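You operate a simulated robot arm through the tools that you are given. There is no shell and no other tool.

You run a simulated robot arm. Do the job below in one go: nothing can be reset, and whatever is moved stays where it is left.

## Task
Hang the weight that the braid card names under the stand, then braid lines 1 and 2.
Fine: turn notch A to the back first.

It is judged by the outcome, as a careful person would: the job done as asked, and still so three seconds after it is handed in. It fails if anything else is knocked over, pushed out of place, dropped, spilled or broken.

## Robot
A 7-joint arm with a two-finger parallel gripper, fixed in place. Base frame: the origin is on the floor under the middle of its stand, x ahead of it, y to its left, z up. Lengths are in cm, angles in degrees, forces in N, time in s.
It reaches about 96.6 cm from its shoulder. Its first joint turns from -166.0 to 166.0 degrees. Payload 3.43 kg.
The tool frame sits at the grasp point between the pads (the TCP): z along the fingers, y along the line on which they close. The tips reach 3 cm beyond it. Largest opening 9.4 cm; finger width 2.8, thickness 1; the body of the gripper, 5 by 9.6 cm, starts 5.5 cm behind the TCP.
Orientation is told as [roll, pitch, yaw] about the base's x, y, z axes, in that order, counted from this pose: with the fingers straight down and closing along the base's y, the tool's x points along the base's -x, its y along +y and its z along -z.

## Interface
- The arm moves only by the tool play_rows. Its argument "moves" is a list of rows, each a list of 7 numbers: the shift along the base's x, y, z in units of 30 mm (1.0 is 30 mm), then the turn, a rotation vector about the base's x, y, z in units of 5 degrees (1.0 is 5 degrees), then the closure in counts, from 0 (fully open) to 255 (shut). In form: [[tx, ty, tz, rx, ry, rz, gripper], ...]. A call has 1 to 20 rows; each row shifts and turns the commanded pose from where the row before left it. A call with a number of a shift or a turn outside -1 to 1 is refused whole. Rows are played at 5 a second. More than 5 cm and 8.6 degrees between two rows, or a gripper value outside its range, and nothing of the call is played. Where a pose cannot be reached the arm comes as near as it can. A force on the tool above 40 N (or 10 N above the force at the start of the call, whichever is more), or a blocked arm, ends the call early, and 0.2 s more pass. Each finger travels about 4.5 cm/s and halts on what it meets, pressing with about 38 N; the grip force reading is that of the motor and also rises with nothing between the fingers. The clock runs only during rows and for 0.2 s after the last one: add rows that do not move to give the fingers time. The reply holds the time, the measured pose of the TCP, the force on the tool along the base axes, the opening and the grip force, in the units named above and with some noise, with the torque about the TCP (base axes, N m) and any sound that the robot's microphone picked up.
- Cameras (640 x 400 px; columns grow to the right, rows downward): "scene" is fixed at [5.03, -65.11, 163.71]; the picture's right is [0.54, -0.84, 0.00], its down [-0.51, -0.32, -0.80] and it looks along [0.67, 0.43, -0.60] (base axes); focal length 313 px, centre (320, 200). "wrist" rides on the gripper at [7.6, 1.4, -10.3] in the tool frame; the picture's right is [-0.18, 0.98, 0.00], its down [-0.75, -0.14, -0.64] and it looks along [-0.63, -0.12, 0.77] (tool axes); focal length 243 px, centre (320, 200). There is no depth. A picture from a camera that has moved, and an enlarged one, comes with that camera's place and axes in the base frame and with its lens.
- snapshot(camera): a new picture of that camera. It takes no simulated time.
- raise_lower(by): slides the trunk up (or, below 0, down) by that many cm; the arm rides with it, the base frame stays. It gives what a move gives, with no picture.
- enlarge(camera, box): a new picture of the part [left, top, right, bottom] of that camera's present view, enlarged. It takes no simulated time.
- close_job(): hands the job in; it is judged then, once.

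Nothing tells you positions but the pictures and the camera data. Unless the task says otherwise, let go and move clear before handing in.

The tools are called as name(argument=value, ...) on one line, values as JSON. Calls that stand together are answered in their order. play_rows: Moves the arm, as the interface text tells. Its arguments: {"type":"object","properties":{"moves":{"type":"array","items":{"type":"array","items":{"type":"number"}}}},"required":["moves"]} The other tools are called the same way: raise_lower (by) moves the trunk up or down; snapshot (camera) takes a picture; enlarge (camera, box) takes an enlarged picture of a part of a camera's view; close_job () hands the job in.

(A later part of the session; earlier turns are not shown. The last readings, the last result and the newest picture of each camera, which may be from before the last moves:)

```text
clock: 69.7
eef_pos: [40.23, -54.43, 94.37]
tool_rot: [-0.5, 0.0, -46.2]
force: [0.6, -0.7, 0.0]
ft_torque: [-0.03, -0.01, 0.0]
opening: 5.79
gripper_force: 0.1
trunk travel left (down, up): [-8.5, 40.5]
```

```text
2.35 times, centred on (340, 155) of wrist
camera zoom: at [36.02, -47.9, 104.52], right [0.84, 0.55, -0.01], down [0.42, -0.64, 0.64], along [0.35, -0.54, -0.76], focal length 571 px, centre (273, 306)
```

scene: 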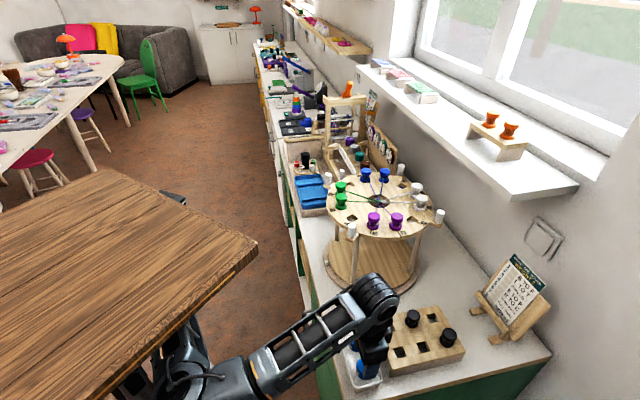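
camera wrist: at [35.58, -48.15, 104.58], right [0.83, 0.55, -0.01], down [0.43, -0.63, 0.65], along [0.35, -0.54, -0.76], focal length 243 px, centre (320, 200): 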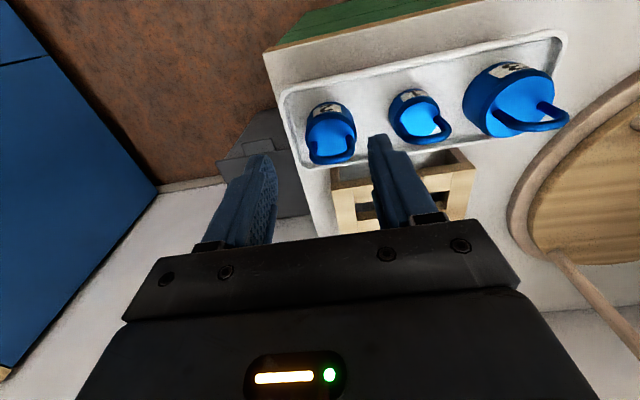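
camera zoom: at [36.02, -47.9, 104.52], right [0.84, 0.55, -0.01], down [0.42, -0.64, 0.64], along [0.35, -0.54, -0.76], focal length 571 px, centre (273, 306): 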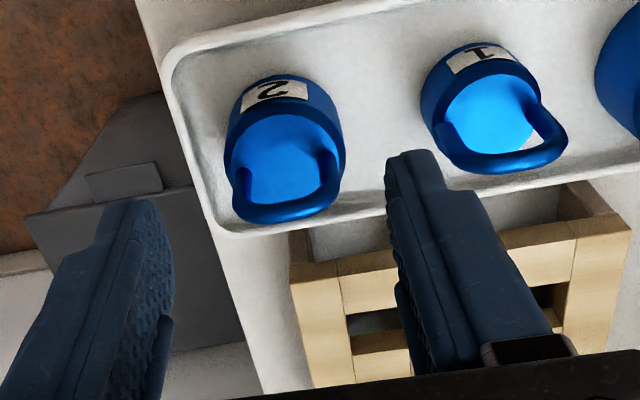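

play_rows(moves=[[0.13, 0.04, 0, 0, 0, 0, 98], [0, 0, 0, 0, 0, 0, 98]])

raise_lower(by=-3.5)

snapshot(camera="wrist")

enlarge(camera="scene", box=[320, 290, 420, 400])

```text
clock: 70.2
eef_pos: [40.64, -54.41, 94.45]
tool_rot: [-0.5, 0.0, -46.1]
force: [1.0, 0.1, -0.5]
ft_torque: [0.02, -0.02, 0.0]
opening: 5.79
gripper_force: 0.0
trunk travel left (down, up): [-8.5, 40.5]
```

```text
clock: 71.0
eef_pos: [41.21, -54.36, 91.21]
tool_rot: [-0.7, -0.2, -45.8]
force: [-1.2, -0.5, 0.3]
ft_torque: [-0.01, 0.04, 0.0]
opening: 5.82
gripper_force: 0.1
trunk travel left (down, up): [-5.0, 44.0]
```

```text
taken
camera wrist: at [36.95, -47.78, 101.21], right [0.83, 0.55, -0.01], down [0.43, -0.63, 0.64], along [0.35, -0.54, -0.76], focal length 243 px, centre (320, 200)
```

wrist: 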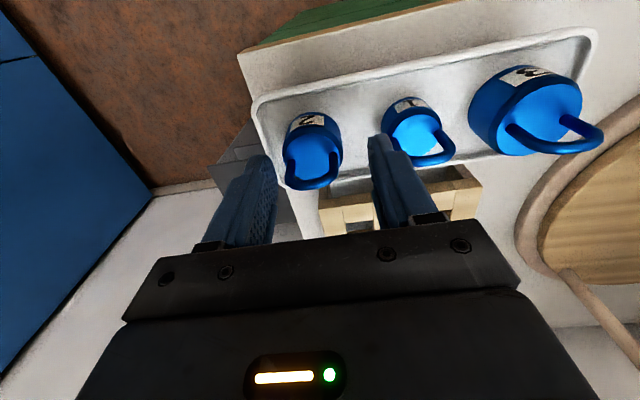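

```text
3.64 times, centred on (370, 345) of scene
camera zoom: at [5.03, -65.11, 163.71], right [0.54, -0.84, 0.0], down [-0.51, -0.32, -0.8], along [0.67, 0.43, -0.6], focal length 1137 px, centre (138, -327)
```

zoom: 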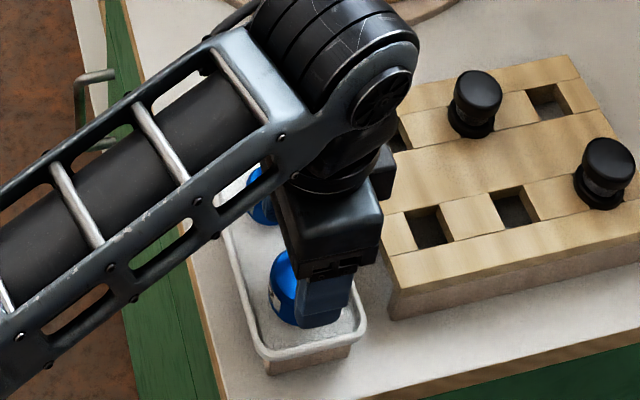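

Contact drift suggests an arm link is brushing the robot's own stand leg, but the offsets are small. I'll nudge toward the weight's centre and go down the last 2 cm.

play_rows(moves=[[-0.15, 0, -0.3, 0, 0, 0, 98], [-0.1, 0, -0.35, 0, 0, 0, 98], [0, 0, 0, 0, 0, 0, 98]])

snapshot(camera="wrist")

snapshot(camera="scene")

```text
clock: 71.8
eef_pos: [41.62, -54.14, 89.06]
tool_rot: [-1.4, 0.0, -44.7]
force: [0.4, 0.1, 0.2]
ft_torque: [0.05, 0.01, -0.01]
opening: 5.79
gripper_force: 0.1
trunk travel left (down, up): [-5.0, 44.0]
```

```text
taken
camera wrist: at [37.38, -47.58, 99.33], right [0.82, 0.57, -0.02], down [0.45, -0.62, 0.64], along [0.35, -0.54, -0.76], focal length 243 px, centre (320, 200)
```

wrist: 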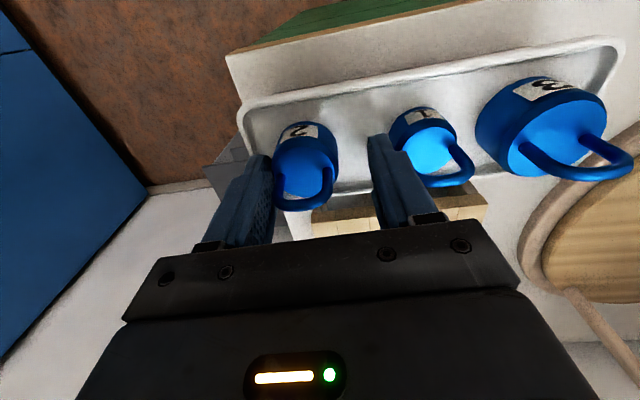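

```text
taken
```

scene: 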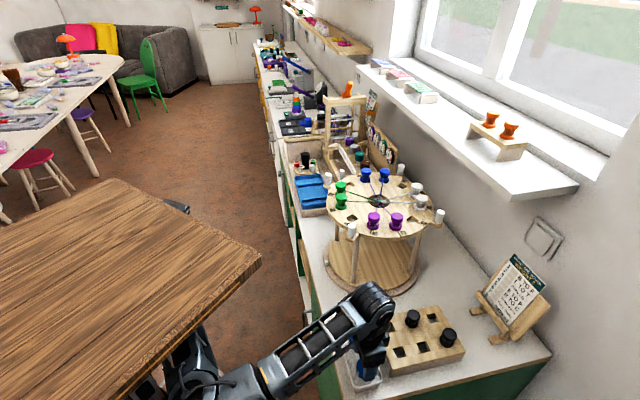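

The weight is between the fingers, closer to the left one. I'll close gently and let the grip centre it.

play_rows(moves=[[0, 0, 0, 0, 0, 0, 115], [0, 0, 0, 0, 0, 0, 130], [0, 0, 0, 0, 0, 0, 140], [0, 0, 0, 0, 0, 0, 140]])

snapshot(camera="wrist")

```text
clock: 72.8
eef_pos: [41.59, -54.12, 89.09]
tool_rot: [-1.1, 0.0, -44.7]
force: [-0.5, -0.8, -0.3]
ft_torque: [-0.03, 0.03, 0.01]
opening: 4.25
gripper_force: 0.1
trunk travel left (down, up): [-5.0, 44.0]
```

```text
taken
camera wrist: at [37.33, -47.61, 99.23], right [0.82, 0.57, -0.02], down [0.44, -0.62, 0.64], along [0.35, -0.54, -0.76], focal length 243 px, centre (320, 200)
```

wrist: 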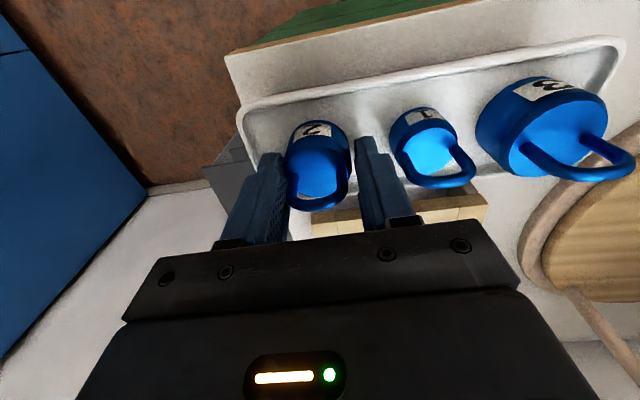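

play_rows(moves=[[0, 0, 0, 0, 0, 0, 160], [0, 0, 0, 0, 0, 0, 200], [0, 0, 0, 0, 0, 0, 200], [0, 0, 0, 0, 0, 0, 200]])

snapshot(camera="wrist")

```text
clock: 73.8
eef_pos: [41.63, -54.14, 89.0]
tool_rot: [-1.2, 0.0, -44.6]
force: [-4.1, 1.1, 14.0]
ft_torque: [0.24, -0.02, 0.04]
opening: 3.89
gripper_force: 38.1
trunk travel left (down, up): [-5.0, 44.0]
```

```text
taken
camera wrist: at [37.32, -47.62, 99.22], right [0.82, 0.57, -0.02], down [0.44, -0.62, 0.65], along [0.36, -0.54, -0.76], focal length 243 px, centre (320, 200)
```

wrist: 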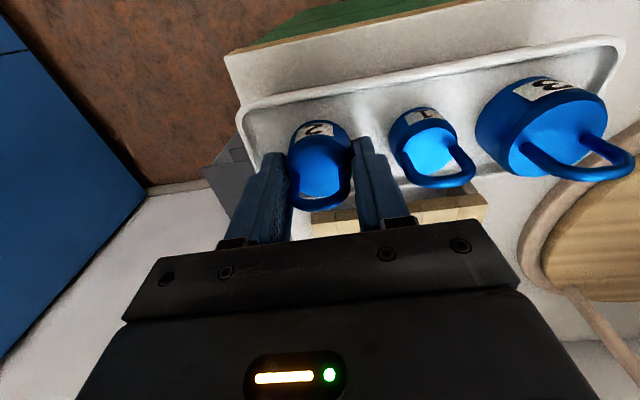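

Weight 2 is gripped (3.9 cm wide, full force). I'll lift it straight up with the trunk.

raise_lower(by=3)

raise_lower(by=10)

snapshot(camera="scene")

snapshot(camera="wrist")

```text
clock: 74.6
eef_pos: [40.36, -54.11, 92.06]
tool_rot: [-0.6, -0.1, -45.6]
force: [0.2, -0.6, -1.7]
ft_torque: [-0.01, 0.0, 0.0]
opening: 3.91
gripper_force: 37.8
trunk travel left (down, up): [-8.0, 41.0]
```

```text
clock: 75.9
eef_pos: [40.41, -54.19, 102.06]
tool_rot: [-0.5, -0.2, -45.6]
force: [-0.6, -0.3, -1.6]
ft_torque: [0.04, -0.01, 0.01]
opening: 3.92
gripper_force: 38.1
trunk travel left (down, up): [-18.0, 31.0]
```

```text
taken
```

scene: 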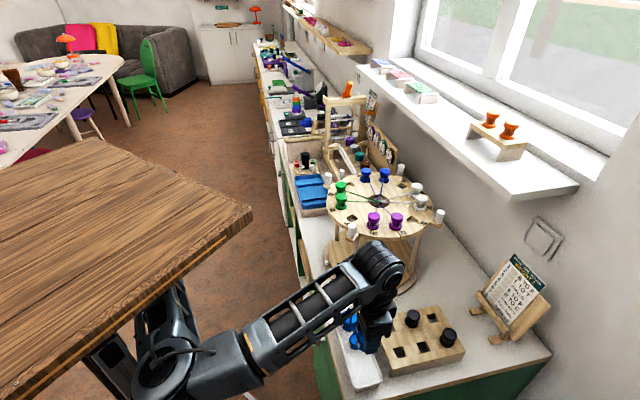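

```text
taken
camera wrist: at [36.17, -47.68, 112.13], right [0.83, 0.56, -0.01], down [0.43, -0.63, 0.65], along [0.35, -0.54, -0.76], focal length 243 px, centre (320, 200)
```

wrist: 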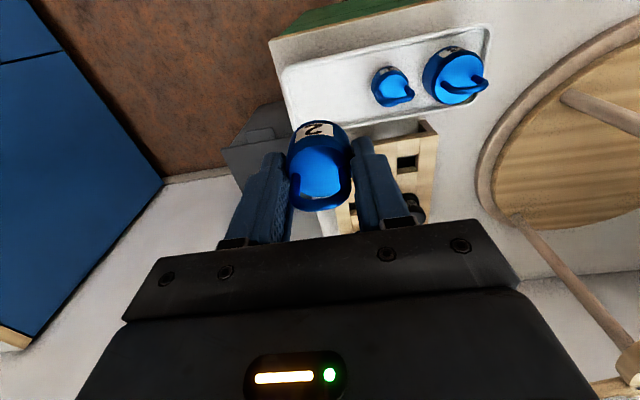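

Weight 2 is lifted clear and the others are untouched. I'll carry it in front of the counter round to the free spot left-front of the stand, near (76, -15).

play_rows(moves=[[0.356, 0.97, 0.11, 0, 0, 0, 200], [0.356, 0.97, 0.11, 0, 0, 0, 200], [0.356, 0.97, 0.11, 0, 0, 0, 200], [0.356, 0.97, 0.11, 0, 0, 0, 200], [0.356, 0.97, 0.11, 0, 0, 0, 200], [0.356, 0.97, 0.11, 0, 0, 0, 200], [0.356, 0.97, 0.11, 0, 0, 0, 200], [0.356, 0.97, 0.11, 0, 0, 0, 200], [0.356, 0.97, 0.11, 0, 0, 0, 200], [0.78, 0.89, 0, 0, 0, 0, 200], [0.78, 0.89, 0, 0, 0, 0, 200], [0.78, 0.89, 0, 0, 0, 0, 200], [0.78, 0.89, 0, 0, 0, 0, 200], [0.78, 0.89, 0, 0, 0, 0, 200], [0.78, 0.89, 0, 0, 0, 0, 200]])

snapshot(camera="scene")

snapshot(camera="wrist")

```text
clock: 79.1
eef_pos: [63.48, -12.16, 104.96]
tool_rot: [-0.4, -0.1, -46.1]
force: [-0.3, 0.6, -2.6]
ft_torque: [0.02, -0.04, -0.04]
opening: 3.92
gripper_force: 38.0
trunk travel left (down, up): [-18.0, 31.0]
```

```text
taken
```

scene: 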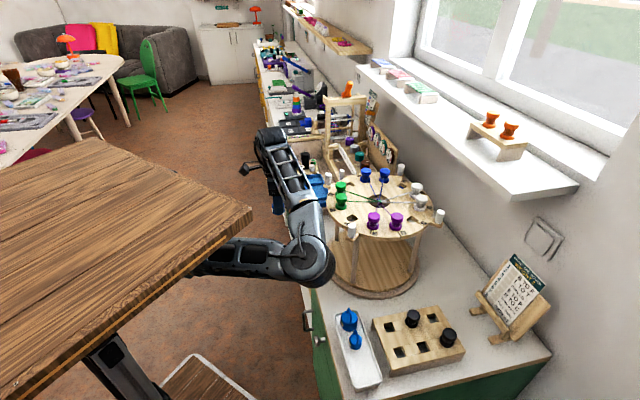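

```text
taken
camera wrist: at [59.28, -5.55, 115.02], right [0.84, 0.55, -0.01], down [0.42, -0.64, 0.65], along [0.35, -0.54, -0.76], focal length 243 px, centre (320, 200)
```

wrist: 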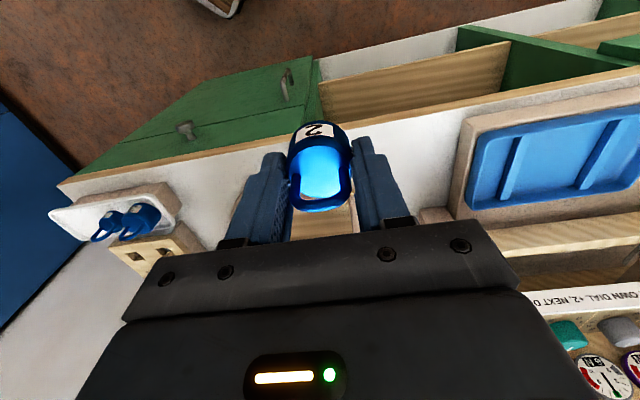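

play_rows(moves=[[0.967, -0.056, 0, 0, 0, 0.04, 200], [0.967, -0.056, 0, 0, 0, 0.04, 200], [0.967, -0.056, 0, 0, 0, 0.04, 200], [0.967, -0.056, 0, 0, 0, 0.04, 200], [0.967, -0.056, 0, 0, 0, 0.04, 200]])

raise_lower(by=-10)

snapshot(camera="scene")

snapshot(camera="wrist")

```text
clock: 80.3
eef_pos: [78.07, -12.95, 105.11]
tool_rot: [-0.5, -0.3, -45.1]
force: [0.0, -0.4, -1.5]
ft_torque: [0.0, -0.02, -0.01]
opening: 3.92
gripper_force: 38.2
trunk travel left (down, up): [-18.0, 31.0]
```

```text
clock: 81.7
eef_pos: [77.86, -12.71, 95.51]
tool_rot: [-0.5, -0.4, -45.1]
force: [0.2, 0.2, -2.7]
ft_torque: [0.04, -0.03, 0.0]
opening: 3.88
gripper_force: 38.1
trunk travel left (down, up): [-8.0, 41.0]
```

```text
taken
```

scene: 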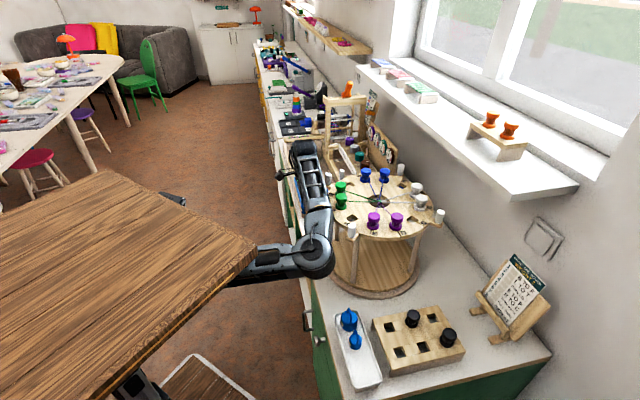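

```text
taken
camera wrist: at [73.41, -6.25, 105.62], right [0.83, 0.56, 0.0], down [0.43, -0.63, 0.65], along [0.36, -0.54, -0.76], focal length 243 px, centre (320, 200)
```

wrist: 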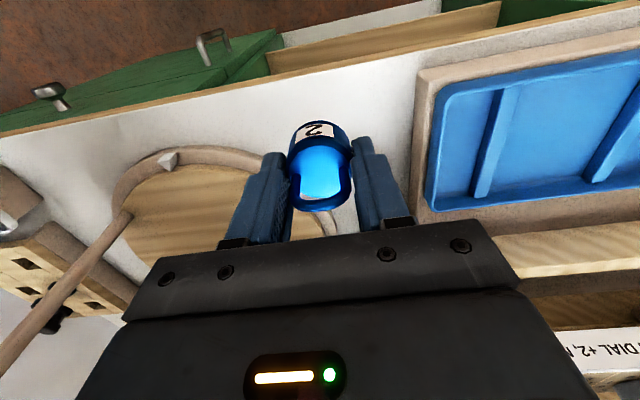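

enlarge(camera="scene", box=[240, 130, 440, 300])

```text
2.35 times, centred on (340, 215) of scene
camera zoom: at [5.03, -65.11, 163.71], right [0.54, -0.84, 0.0], down [-0.51, -0.32, -0.8], along [0.67, 0.43, -0.6], focal length 736 px, centre (273, 165)
```

zoom: 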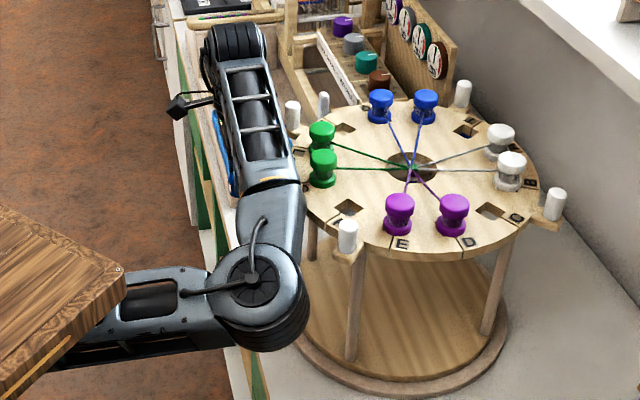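

play_rows(moves=[[0, 0, -0.4, 0, 0, 0, 200], [0, 0, -0.4, 0, 0, 0, 200], [0, 0, 0, 0, 0, 0, 200]])

enlarge(camera="scene", box=[240, 130, 440, 300])

```text
clock: 82.5
eef_pos: [77.68, -12.82, 93.47]
tool_rot: [-0.5, -1.0, -45.1]
force: [-0.2, 0.4, -2.1]
ft_torque: [-0.03, 0.02, -0.02]
opening: 3.91
gripper_force: 37.7
trunk travel left (down, up): [-8.0, 41.0]
```

```text
2.35 times, centred on (340, 215) of scene
camera zoom: at [5.03, -65.11, 163.71], right [0.54, -0.84, 0.0], down [-0.51, -0.32, -0.8], along [0.67, 0.43, -0.6], focal length 736 px, centre (273, 165)
```

zoom: 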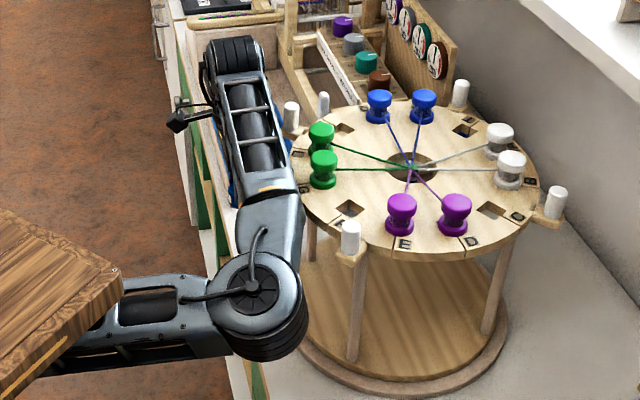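

The stand turned by about a degree when I went lower, so part of the arm is brushing it here. I'll rise again at once and check that the stand settles back.

play_rows(moves=[[0, 0.1, 0.6, 0, 0, 0, 200], [0, 0.1, 0.6, 0, 0, 0, 200], [-0.2, 0.2, 0.5, 0, 0, 0, 200]])

enlarge(camera="scene", box=[240, 130, 440, 300])

snapshot(camera="wrist")

```text
clock: 83.2
eef_pos: [77.42, -11.73, 97.86]
tool_rot: [-0.6, -0.1, -45.2]
force: [0.3, 0.6, -2.6]
ft_torque: [-0.01, -0.01, -0.01]
opening: 3.89
gripper_force: 37.6
trunk travel left (down, up): [-8.0, 41.0]
```

```text
2.35 times, centred on (340, 215) of scene
camera zoom: at [5.03, -65.11, 163.71], right [0.54, -0.84, 0.0], down [-0.51, -0.32, -0.8], along [0.67, 0.43, -0.6], focal length 736 px, centre (273, 165)
```

zoom: 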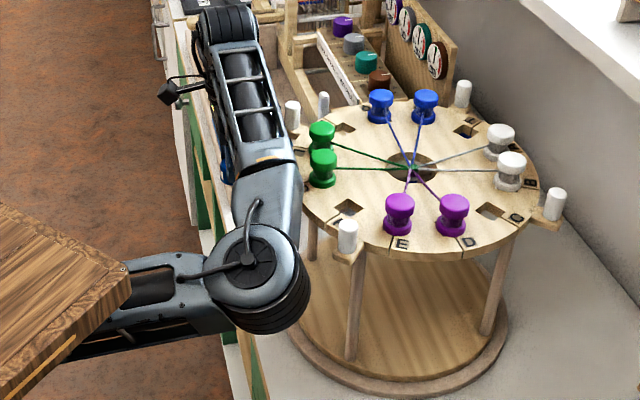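

```text
taken
camera wrist: at [73.11, -5.16, 107.98], right [0.83, 0.56, -0.01], down [0.43, -0.63, 0.64], along [0.36, -0.54, -0.76], focal length 243 px, centre (320, 200)
```

wrist: 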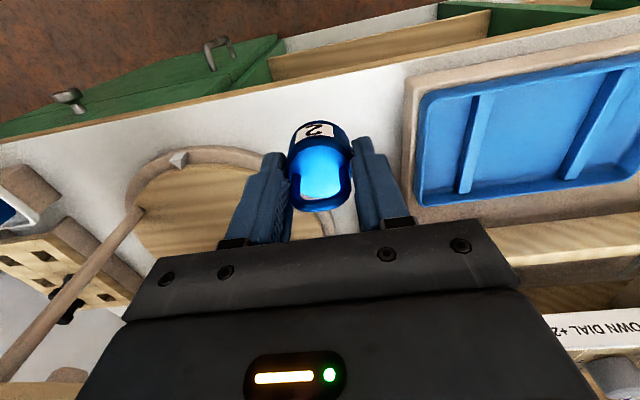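

The stand sprang back to its place on its own, so nothing is disturbed. I'll tilt the gripper 20° forward here, which takes the wrist and forearm away from the stand, then lower the weight with that tilt.

play_rows(moves=[[0, 0, 0, -0.707, -0.707, 0, 200], [0, 0, 0, -0.707, -0.707, 0, 200], [0.06, -0.16, 0, -0.707, -0.707, 0, 200], [0.06, -0.16, 0, -0.707, -0.707, 0, 200], [0, 0, 0, 0, 0, 0, 200]])

enlarge(camera="scene", box=[240, 130, 440, 300])

snapshot(camera="wrist")

```text
clock: 84.5
eef_pos: [77.87, -12.7, 97.75]
tool_rot: [-0.4, -20.2, -45.1]
force: [0.5, -0.2, -2.5]
ft_torque: [0.01, 0.01, 0.04]
opening: 3.91
gripper_force: 37.3
trunk travel left (down, up): [-8.0, 41.0]
```

```text
2.35 times, centred on (340, 215) of scene
camera zoom: at [5.03, -65.11, 163.71], right [0.54, -0.84, 0.0], down [-0.51, -0.32, -0.8], along [0.67, 0.43, -0.6], focal length 736 px, centre (273, 165)
```

zoom: 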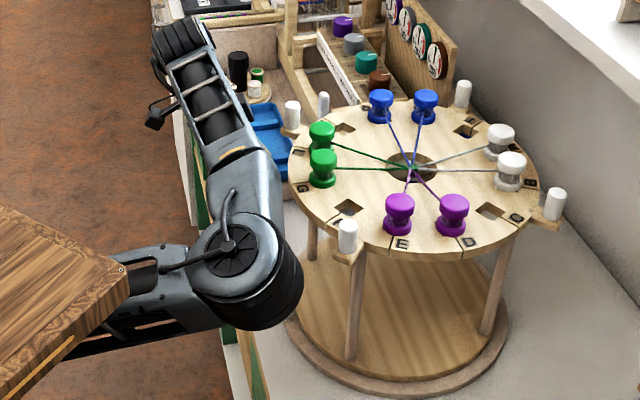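

```text
taken
camera wrist: at [71.33, -4.02, 104.64], right [0.82, 0.57, 0.06], down [0.25, -0.44, 0.86], along [0.52, -0.69, -0.5], focal length 243 px, centre (320, 200)
```

wrist: 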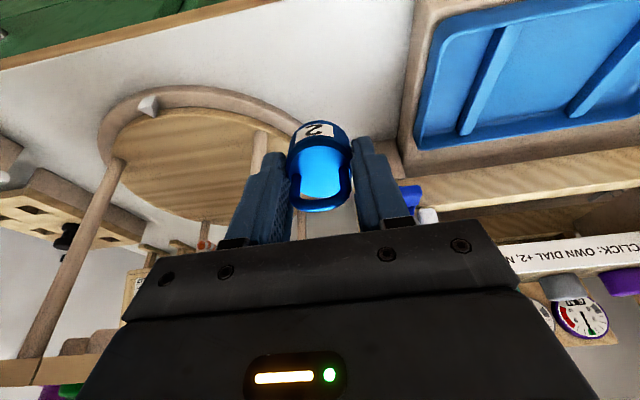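

Now the forearm is well clear of the stand. I'll descend toward the counter.

play_rows(moves=[[0, 0, -0.7, 0, 0, 0, 200], [0, 0, -0.7, 0, 0, 0, 200], [0, 0, -0.7, 0, 0, 0, 200], [0, 0, -0.7, 0, 0, 0, 200], [0, 0, -0.5, 0, 0, 0, 200], [0, 0, 0, 0, 0, 0, 200]])

enlarge(camera="scene", box=[240, 130, 440, 300])

snapshot(camera="wrist")

```text
clock: 85.8
eef_pos: [77.83, -12.75, 87.69]
tool_rot: [-0.3, -20.1, -45.0]
force: [-0.3, 0.2, -2.3]
ft_torque: [0.02, 0.01, 0.02]
opening: 3.91
gripper_force: 37.9
trunk travel left (down, up): [-8.0, 41.0]
```

```text
2.35 times, centred on (340, 215) of scene
camera zoom: at [5.03, -65.11, 163.71], right [0.54, -0.84, 0.0], down [-0.51, -0.32, -0.8], along [0.67, 0.43, -0.6], focal length 736 px, centre (273, 165)
```

zoom: 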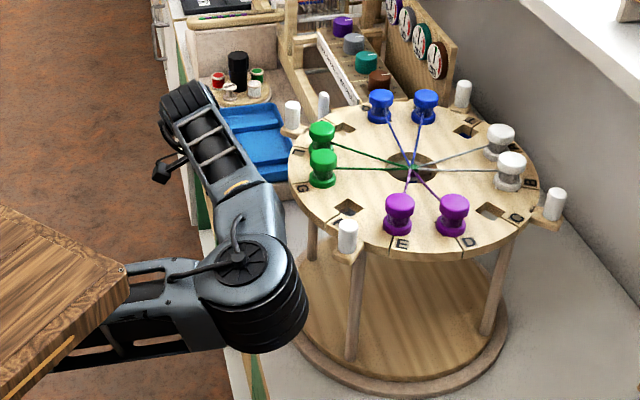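

```text
taken
camera wrist: at [71.41, -4.02, 94.71], right [0.82, 0.57, 0.06], down [0.25, -0.44, 0.86], along [0.52, -0.69, -0.5], focal length 243 px, centre (320, 200)
```

wrist: 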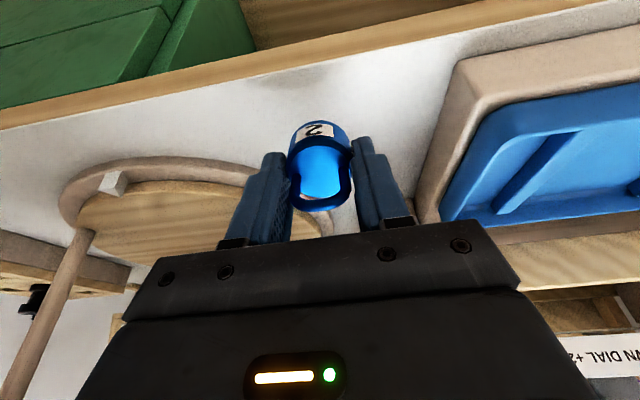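

play_rows(moves=[[0, 0, -0.25, 0, 0, 0, 200], [0, 0, -0.25, 0, 0, 0, 200], [0, 0, 0, 0, 0, 0, 200]])

play_rows(moves=[[0, 0, -0.15, 0, 0, 0, 200], [0, 0, -0.1, 0, 0, 0, 200], [0, 0, 0, 0, 0, 0, 200]])

snapshot(camera="wrist")

```text
clock: 86.7
eef_pos: [77.86, -12.71, 86.34]
tool_rot: [-0.4, -20.1, -45.1]
force: [0.0, -0.3, -2.2]
ft_torque: [-0.01, 0.02, -0.02]
opening: 3.9
gripper_force: 38.2
trunk travel left (down, up): [-8.0, 41.0]
```

```text
clock: 87.5
eef_pos: [77.8, -12.8, 85.64]
tool_rot: [-0.4, -20.0, -45.2]
force: [-0.8, -0.5, -2.4]
ft_torque: [-0.01, 0.04, 0.01]
opening: 3.9
gripper_force: 37.7
trunk travel left (down, up): [-8.0, 41.0]
```

```text
taken
camera wrist: at [71.31, -4.05, 92.56], right [0.82, 0.57, 0.06], down [0.25, -0.44, 0.86], along [0.52, -0.69, -0.5], focal length 243 px, centre (320, 200)
```

wrist: 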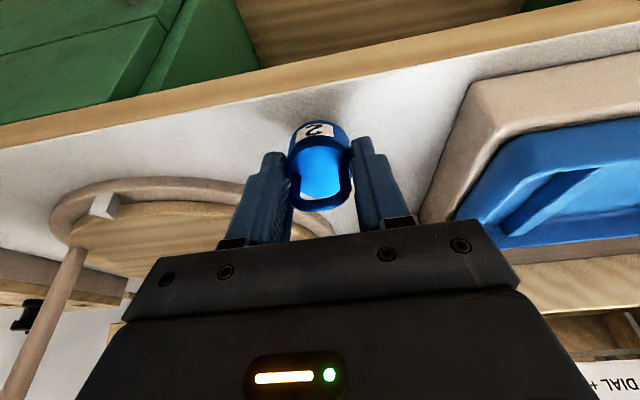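

play_rows(moves=[[0, 0, -0.1, 0, 0, 0, 200], [0, 0, -0.1, 0, 0, 0, 200], [0, 0, 0, 0, 0, 0, 200]])

play_rows(moves=[[0, 0, -0.1, 0, 0, 0, 200], [0, 0, -0.07, 0, 0, 0, 200], [0, 0, 0, 0, 0, 0, 200]])

snapshot(camera="wrist")

```text
clock: 88.2
eef_pos: [77.66, -12.64, 85.06]
tool_rot: [-0.5, -20.1, -45.1]
force: [-0.5, 0.3, -2.0]
ft_torque: [0.01, 0.06, 0.02]
opening: 3.9
gripper_force: 38.1
trunk travel left (down, up): [-8.0, 41.0]
```

```text
clock: 89.0
eef_pos: [77.79, -12.56, 84.61]
tool_rot: [-0.3, -20.2, -45.1]
force: [0.9, 2.2, 14.0]
ft_torque: [0.17, 0.04, -0.01]
opening: 3.88
gripper_force: 37.9
trunk travel left (down, up): [-8.0, 41.0]
```

```text
taken
camera wrist: at [71.25, -3.99, 91.53], right [0.82, 0.57, 0.06], down [0.24, -0.44, 0.86], along [0.52, -0.69, -0.5], focal length 243 px, centre (320, 200)
```

wrist: 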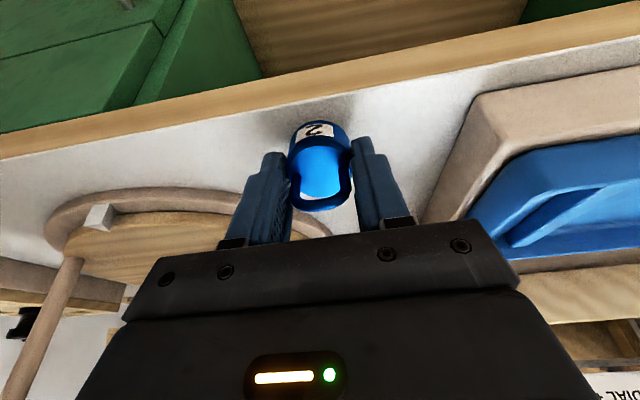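

Contact at TCP z≈84.6 puts the counter at z≈80. I'll open the fingers gradually so the weight settles upright.

play_rows(moves=[[0, 0, 0.05, 0, 0, 0, 152], [0, 0, 0, 0, 0, 0, 146], [0, 0, 0, 0, 0, 0, 143], [0, 0, 0, 0, 0, 0, 138], [0, 0, 0, 0, 0, 0, 130], [0, 0, 0, 0, 0, 0, 115], [0, 0, 0, 0, 0, 0, 98], [0, 0, 0, 0, 0, 0, 98]])

snapshot(camera="wrist")

```text
clock: 90.8
eef_pos: [77.79, -12.5, 84.62]
tool_rot: [-0.5, -20.1, -45.1]
force: [-0.2, -0.2, 0.0]
ft_torque: [0.02, 0.01, 0.02]
opening: 5.79
gripper_force: 0.1
trunk travel left (down, up): [-8.0, 41.0]
```

```text
taken
camera wrist: at [71.28, -4.0, 91.57], right [0.82, 0.57, 0.06], down [0.25, -0.44, 0.86], along [0.52, -0.69, -0.5], focal length 243 px, centre (320, 200)
```

wrist: 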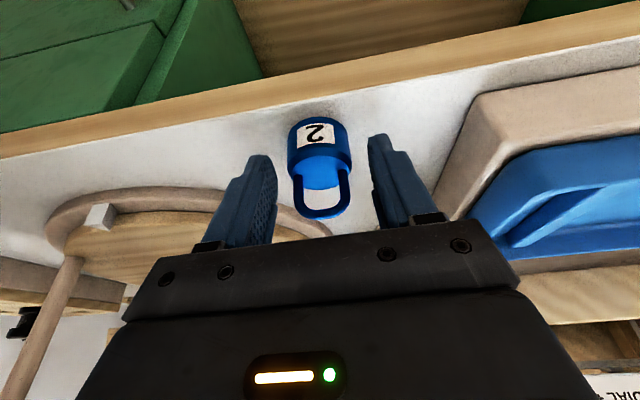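

The weight stands upright on the counter, its ring facing the front. I'll measure it in this view before regrasping.

enlarge(camera="wrist", box=[250, 90, 390, 240])

```text
2.67 times, centred on (320, 165) of wrist
camera zoom: at [71.28, -4.0, 91.57], right [0.82, 0.57, 0.06], down [0.25, -0.44, 0.86], along [0.52, -0.69, -0.5], focal length 647 px, centre (320, 293)
```

zoom: 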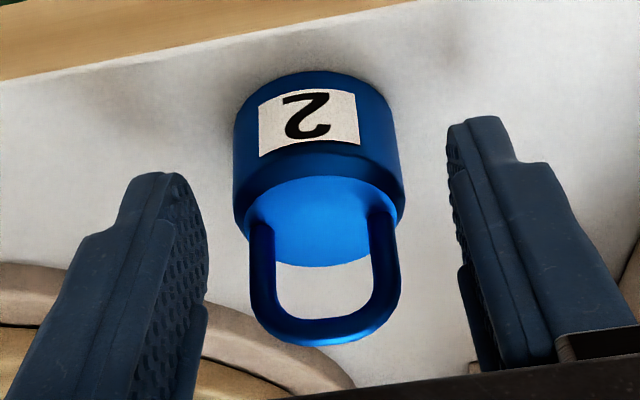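

I've got the weight's dimensions: body 3.9 wide and 2.8 high, ring window about 2.1 by 2.3 cm. I'll raise the trunk straight up off the weight (the arm folds better with a higher shoulder), then back off and tilt the fingers to near level.

raise_lower(by=8)

raise_lower(by=16)

snapshot(camera="wrist")

snapshot(camera="scene")

```text
clock: 92.0
eef_pos: [77.61, -12.61, 92.62]
tool_rot: [-0.5, -20.1, -45.1]
force: [0.7, -0.2, -0.3]
ft_torque: [-0.04, 0.0, -0.01]
opening: 5.78
gripper_force: 0.0
trunk travel left (down, up): [-16.0, 33.0]
```

```text
clock: 93.8
eef_pos: [77.7, -12.57, 108.59]
tool_rot: [-0.4, -20.2, -45.1]
force: [0.4, 1.2, -0.6]
ft_torque: [0.02, 0.0, 0.02]
opening: 5.78
gripper_force: 0.1
trunk travel left (down, up): [-32.0, 17.0]
```

```text
taken
camera wrist: at [71.28, -4.0, 115.56], right [0.82, 0.57, 0.06], down [0.25, -0.44, 0.86], along [0.52, -0.69, -0.5], focal length 243 px, centre (320, 200)
```

wrist: 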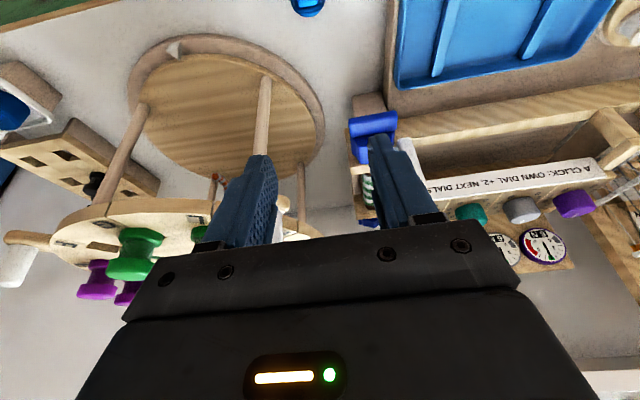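

```text
taken
```

scene: 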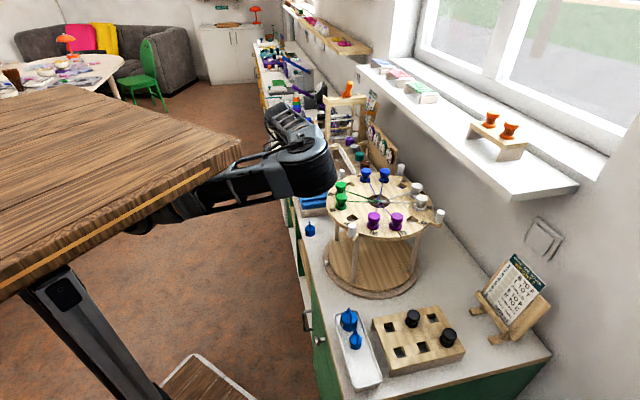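

play_rows(moves=[[-0.28, 0.28, -0.2, -0.7, -0.7, 0, 90], [-0.28, 0.28, -0.3, -0.7, -0.7, 0, 90], [-0.28, 0.28, -0.3, -0.7, -0.7, 0, 90], [-0.28, 0.28, -0.4, -0.7, -0.7, 0, 90], [-0.28, 0.28, -0.4, -0.7, -0.7, 0, 90], [-0.28, 0.28, -0.4, -0.7, -0.7, 0, 90], [-0.28, 0.28, -0.4, -0.7, -0.7, 0, 90], [-0.28, 0.28, -0.4, -0.7, -0.7, 0, 90], [-0.28, 0.28, -0.4, -0.7, -0.7, 0, 90], [-0.28, 0.28, -0.4, -0.7, -0.7, 0, 90]])

snapshot(camera="wrist")

snapshot(camera="scene")

```text
clock: 96.0
eef_pos: [69.3, -4.2, 97.84]
tool_rot: [0.0, -69.7, -45.5]
force: [-0.3, -1.1, 0.7]
ft_torque: [-0.01, -0.03, 0.01]
opening: 6.11
gripper_force: 0.1
trunk travel left (down, up): [-32.0, 17.0]
```

```text
taken
camera wrist: at [61.83, 5.42, 94.24], right [0.75, 0.64, 0.17], down [-0.34, 0.14, 0.93], along [0.57, -0.75, 0.33], focal length 243 px, centre (320, 200)
```

wrist: 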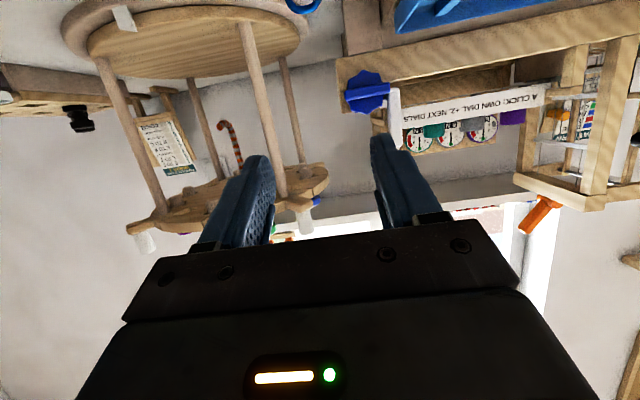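

```text
taken
```

scene: 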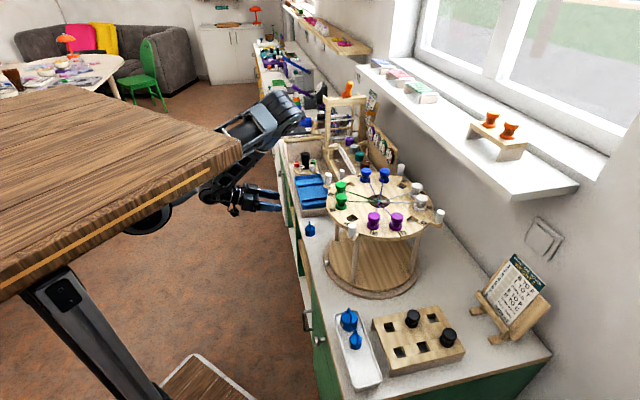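

The tilted pose works, and from here the candy-cane hook is visible. Let me zoom on it.

enlarge(camera="wrist", box=[190, 100, 290, 220])

```text
3.33 times, centred on (240, 160) of wrist
camera zoom: at [61.83, 5.42, 94.24], right [0.75, 0.64, 0.17], down [-0.34, 0.14, 0.93], along [0.57, -0.75, 0.33], focal length 809 px, centre (587, 333)
```

zoom: 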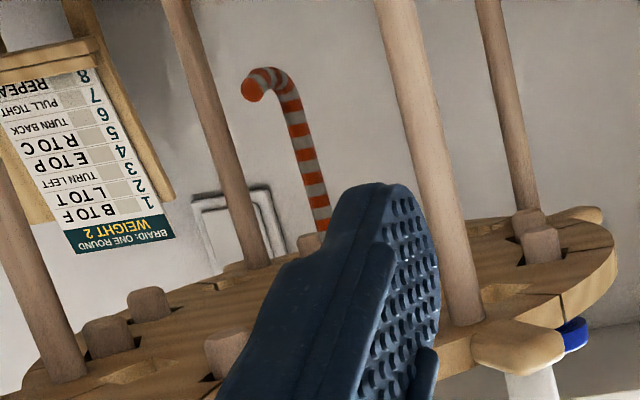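

The hook tip is confirmed at (76.2, -36.4, 93.4), with a slight upturn. Now I'll descend in front of the counter to the weight's height and check the alignment.

play_rows(moves=[[0, 0, -0.84, 0, 0, 0, 90], [0, 0, -0.84, 0, 0, 0, 90], [0, 0, -0.84, 0, 0, 0, 90], [0, 0, -0.84, 0, 0, 0, 90], [0, 0, -0.84, 0, 0, 0, 90], [0, 0, -0.6, 0, 0, 0, 90], [0, 0, 0, 0, 0, 0, 90]])

snapshot(camera="wrist")

snapshot(camera="scene")

```text
clock: 97.7
eef_pos: [72.07, -3.59, 84.54]
tool_rot: [-0.3, -69.3, -45.4]
force: [-0.6, 0.3, 0.5]
ft_torque: [0.0, -0.02, 0.0]
opening: 6.07
gripper_force: 0.0
out of reach, approached as far as the arm can: row 3, 4, 5, 6
trunk travel left (down, up): [-32.0, 17.0]
```

```text
taken
camera wrist: at [64.42, 6.1, 80.94], right [0.75, 0.64, 0.17], down [-0.33, 0.14, 0.93], along [0.57, -0.75, 0.32], focal length 243 px, centre (320, 200)
```

wrist: 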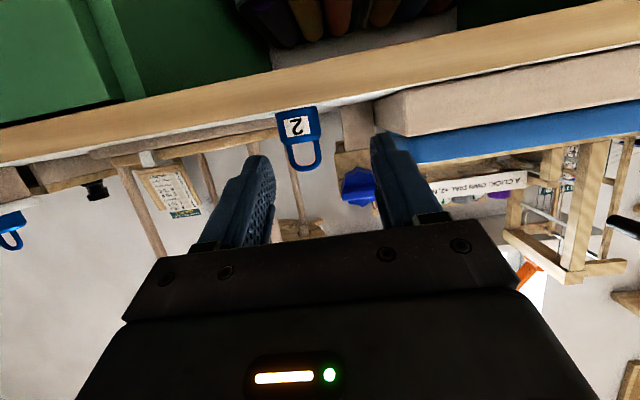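

```text
taken
```

scene: 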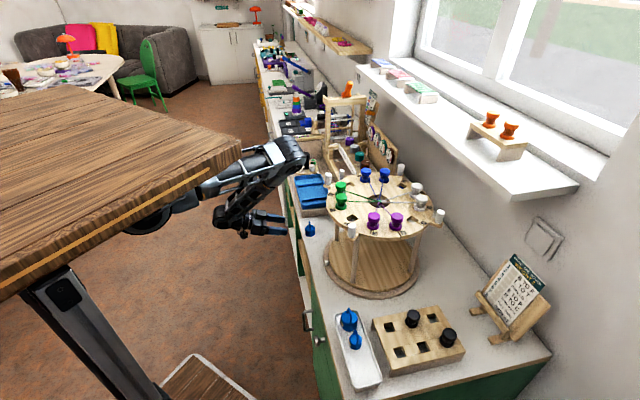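

play_rows(moves=[[0.2, -0.56, -0.15, 0, 0, 0, 90], [0.2, -0.56, -0.15, 0, 0, 0, 90], [0.2, -0.56, -0.15, 0, 0, 0, 90], [0, 0, 0, 0, 0, 0, 90]])

snapshot(camera="wrist")

```text
clock: 98.7
eef_pos: [73.88, -8.73, 83.15]
tool_rot: [-0.2, -69.5, -45.3]
force: [-0.1, -0.2, -0.5]
ft_torque: [0.01, 0.04, 0.01]
opening: 6.06
gripper_force: 0.0
trunk travel left (down, up): [-32.0, 17.0]
```

```text
taken
camera wrist: at [66.25, 1.07, 79.47], right [0.75, 0.64, 0.17], down [-0.34, 0.14, 0.93], along [0.57, -0.75, 0.32], focal length 243 px, centre (320, 200)
```

wrist: 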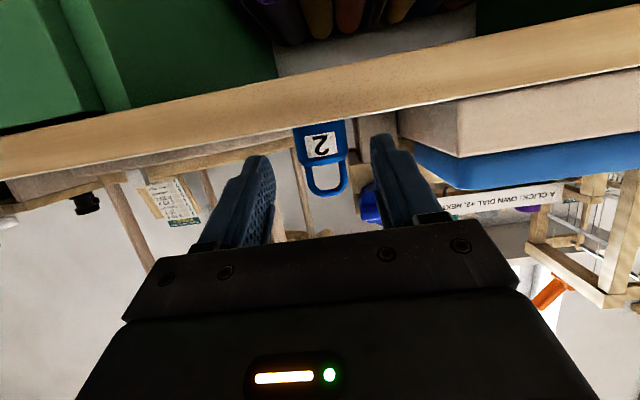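

play_rows(moves=[[0.433, -0.433, -0.03, 0, 0, 0, 90], [0.433, -0.433, -0.03, 0, 0, 0, 90], [0.433, -0.433, -0.03, 0, 0, 0, 90], [0, 0, 0, 0, 0, 0, 90]])

snapshot(camera="wrist")

enlarge(camera="scene", box=[240, 150, 380, 280])

```text
clock: 99.7
eef_pos: [77.78, -12.57, 82.92]
tool_rot: [-0.1, -69.7, -45.2]
force: [-0.3, -0.1, 0.2]
ft_torque: [-0.03, 0.03, -0.01]
opening: 6.08
gripper_force: 0.1
trunk travel left (down, up): [-32.0, 17.0]
```

```text
taken
camera wrist: at [70.18, -2.83, 79.19], right [0.75, 0.64, 0.17], down [-0.34, 0.14, 0.93], along [0.57, -0.75, 0.32], focal length 243 px, centre (320, 200)
```

wrist: 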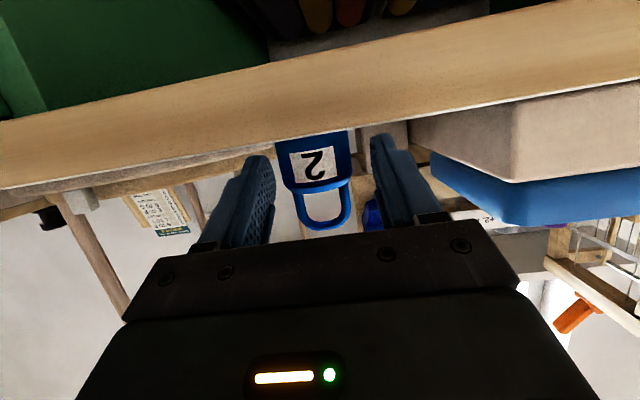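

```text
3.08 times, centred on (310, 215) of scene
camera zoom: at [5.03, -65.11, 163.71], right [0.54, -0.84, 0.0], down [-0.51, -0.32, -0.8], along [0.67, 0.43, -0.6], focal length 962 px, centre (351, 154)
```

zoom: 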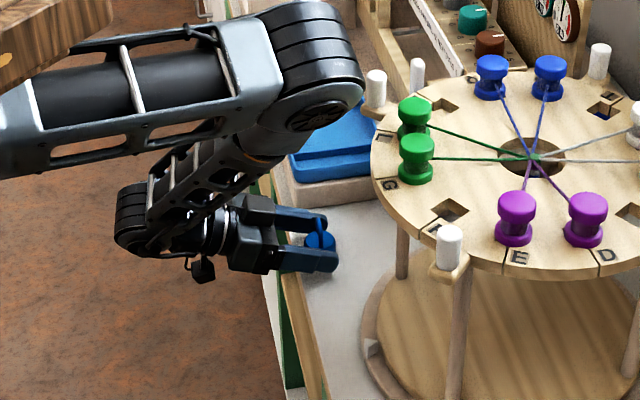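

The fingers straddle the weight at the right height. I'll close on it now.

play_rows(moves=[[0, 0, 0, 0, 0, 0, 120], [0, 0, 0, 0, 0, 0, 140], [0, 0, 0, 0, 0, 0, 150], [0, 0, 0, 0, 0, 0, 200], [0, 0, 0, 0, 0, 0, 200], [0, 0, 0, 0, 0, 0, 200]])

snapshot(camera="wrist")

```text
clock: 101.0
eef_pos: [77.76, -12.62, 82.81]
tool_rot: [-0.1, -69.6, -45.4]
force: [0.1, -0.3, -0.9]
ft_torque: [0.02, -0.04, -0.01]
opening: 3.89
gripper_force: 38.1
trunk travel left (down, up): [-32.0, 17.0]
```

```text
taken
camera wrist: at [70.17, -2.82, 79.2], right [0.75, 0.64, 0.17], down [-0.34, 0.14, 0.93], along [0.57, -0.75, 0.32], focal length 243 px, centre (320, 200)
```

wrist: 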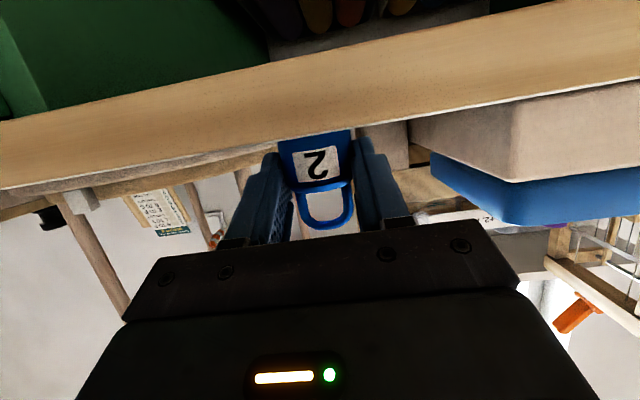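

enlarge(camera="wrist", box=[260, 120, 390, 240])

raise_lower(by=3)

snapshot(camera="scene")

snapshot(camera="wrist")

```text
3.33 times, centred on (325, 180) of wrist
camera zoom: at [70.17, -2.82, 79.2], right [0.75, 0.64, 0.17], down [-0.34, 0.14, 0.93], along [0.57, -0.75, 0.32], focal length 809 px, centre (303, 267)
```

zoom: 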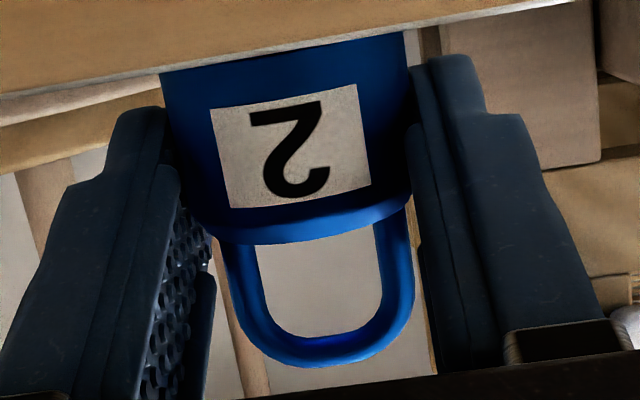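

```text
clock: 101.8
eef_pos: [77.63, -12.55, 85.82]
tool_rot: [-0.2, -69.6, -45.3]
force: [0.0, -0.3, -3.1]
ft_torque: [-0.02, 0.02, 0.0]
opening: 3.87
gripper_force: 38.0
trunk travel left (down, up): [-35.0, 14.0]
```

```text
taken
```

scene: 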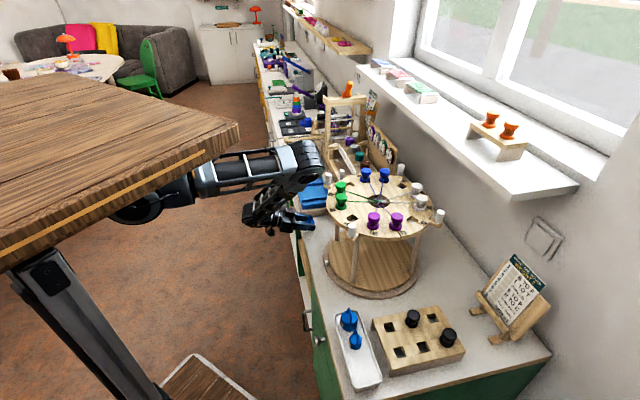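

```text
taken
camera wrist: at [70.16, -2.82, 82.19], right [0.75, 0.64, 0.17], down [-0.34, 0.14, 0.93], along [0.57, -0.75, 0.32], focal length 243 px, centre (320, 200)
```

wrist: 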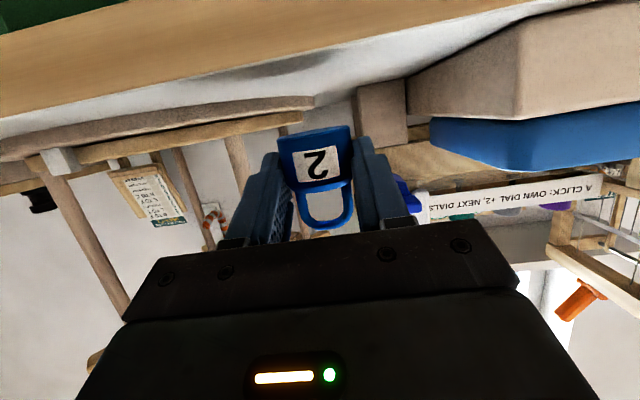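

Weight 2 is held upright with its ring exposed. I'll raise it to hook height and move across to the front of the stand.

raise_lower(by=3.5)

play_rows(moves=[[0, 0, 0.5, 0, 0, 0, 200], [0, 0, 0.5, 0, 0, 0, 200], [-0.4, -0.4, 0, 0, 0, 0, 200], [-0.6, -0.6, 0, 0, 0, 0, 200], [-0.6, -0.6, 0, 0, 0, 0, 200], [-0.6, -0.6, 0, 0, 0, 0, 200]])

snapshot(camera="scene")

snapshot(camera="wrist")

```text
clock: 102.6
eef_pos: [77.76, -12.6, 89.26]
tool_rot: [-0.1, -69.6, -45.4]
force: [-0.5, 0.7, -2.5]
ft_torque: [0.01, 0.01, 0.0]
opening: 3.89
gripper_force: 38.4
trunk travel left (down, up): [-38.5, 10.5]
```

```text
clock: 104.0
eef_pos: [73.01, -16.81, 94.27]
tool_rot: [-0.5, -69.4, -45.4]
force: [-0.2, -0.4, -2.0]
ft_torque: [0.01, 0.04, 0.0]
opening: 3.89
gripper_force: 38.7
out of reach, approached as far as the arm can: row 5, 6
trunk travel left (down, up): [-38.5, 10.5]
```

```text
taken
```

scene: 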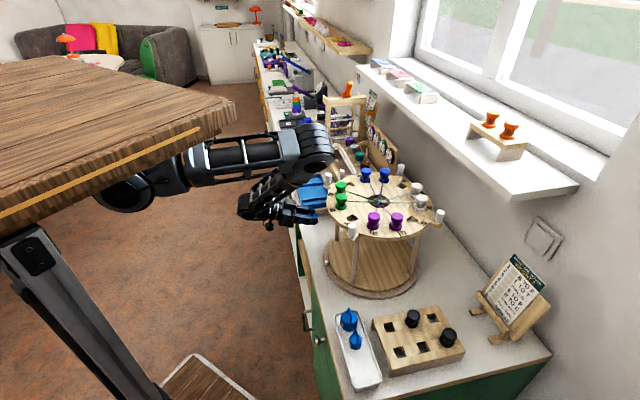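

```text
taken
camera wrist: at [65.43, -7.06, 90.74], right [0.75, 0.64, 0.17], down [-0.33, 0.14, 0.93], along [0.57, -0.76, 0.32], focal length 243 px, centre (320, 200)
```

wrist: 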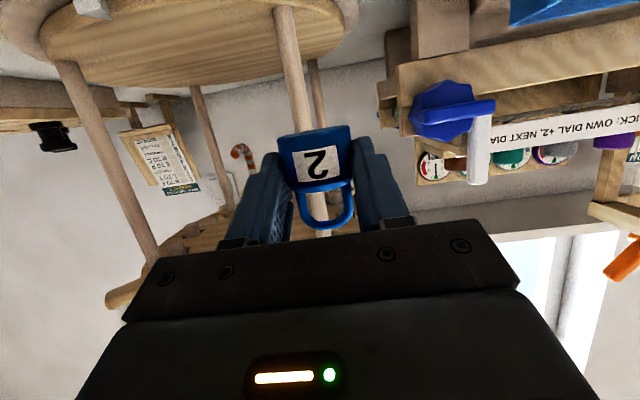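

The wrist is near its bend limit at this trunk height; lowering the trunk while keeping the gripper's height gives it room. I'll do that in two small cycles.

raise_lower(by=-5)

play_rows(moves=[[0.1, 0.1, 0.5, 0, 0, 0, 200], [0, 0, 0.6, 0, 0, 0, 200], [0, 0, 0.5, 0, 0, 0, 200]])

raise_lower(by=-5)

play_rows(moves=[[0, 0, 0.5, 0, 0, 0, 200], [0, 0, 0.6, 0, 0, 0, 200], [0, 0, 0.4, 0, 0, 0, 200]])

snapshot(camera="scene")

```text
clock: 104.9
eef_pos: [72.88, -16.86, 89.28]
tool_rot: [-0.5, -69.4, -45.4]
force: [-0.3, -0.7, -3.5]
ft_torque: [0.03, -0.03, -0.01]
opening: 3.89
gripper_force: 38.4
trunk travel left (down, up): [-33.5, 15.5]
```

```text
clock: 105.7
eef_pos: [73.32, -16.66, 94.18]
tool_rot: [-0.6, -69.4, -45.2]
force: [-0.2, 0.8, -2.4]
ft_torque: [0.0, 0.02, -0.01]
opening: 3.9
gripper_force: 37.9
trunk travel left (down, up): [-33.5, 15.5]
```

```text
clock: 106.6
eef_pos: [73.34, -16.57, 89.16]
tool_rot: [-0.5, -69.4, -45.4]
force: [-0.2, 0.1, -2.3]
ft_torque: [0.04, 0.01, 0.01]
opening: 3.89
gripper_force: 37.6
trunk travel left (down, up): [-28.5, 20.5]
```

```text
clock: 107.4
eef_pos: [73.24, -16.58, 93.7]
tool_rot: [-0.5, -69.4, -45.3]
force: [-1.1, 0.2, -2.6]
ft_torque: [0.02, 0.03, -0.01]
opening: 3.93
gripper_force: 37.7
trunk travel left (down, up): [-28.5, 20.5]
```

```text
taken
```

scene: 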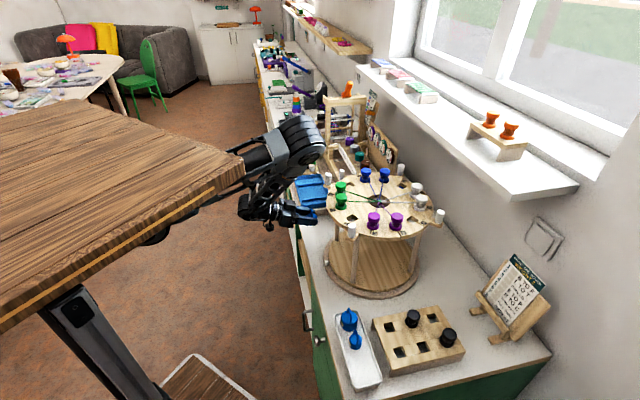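

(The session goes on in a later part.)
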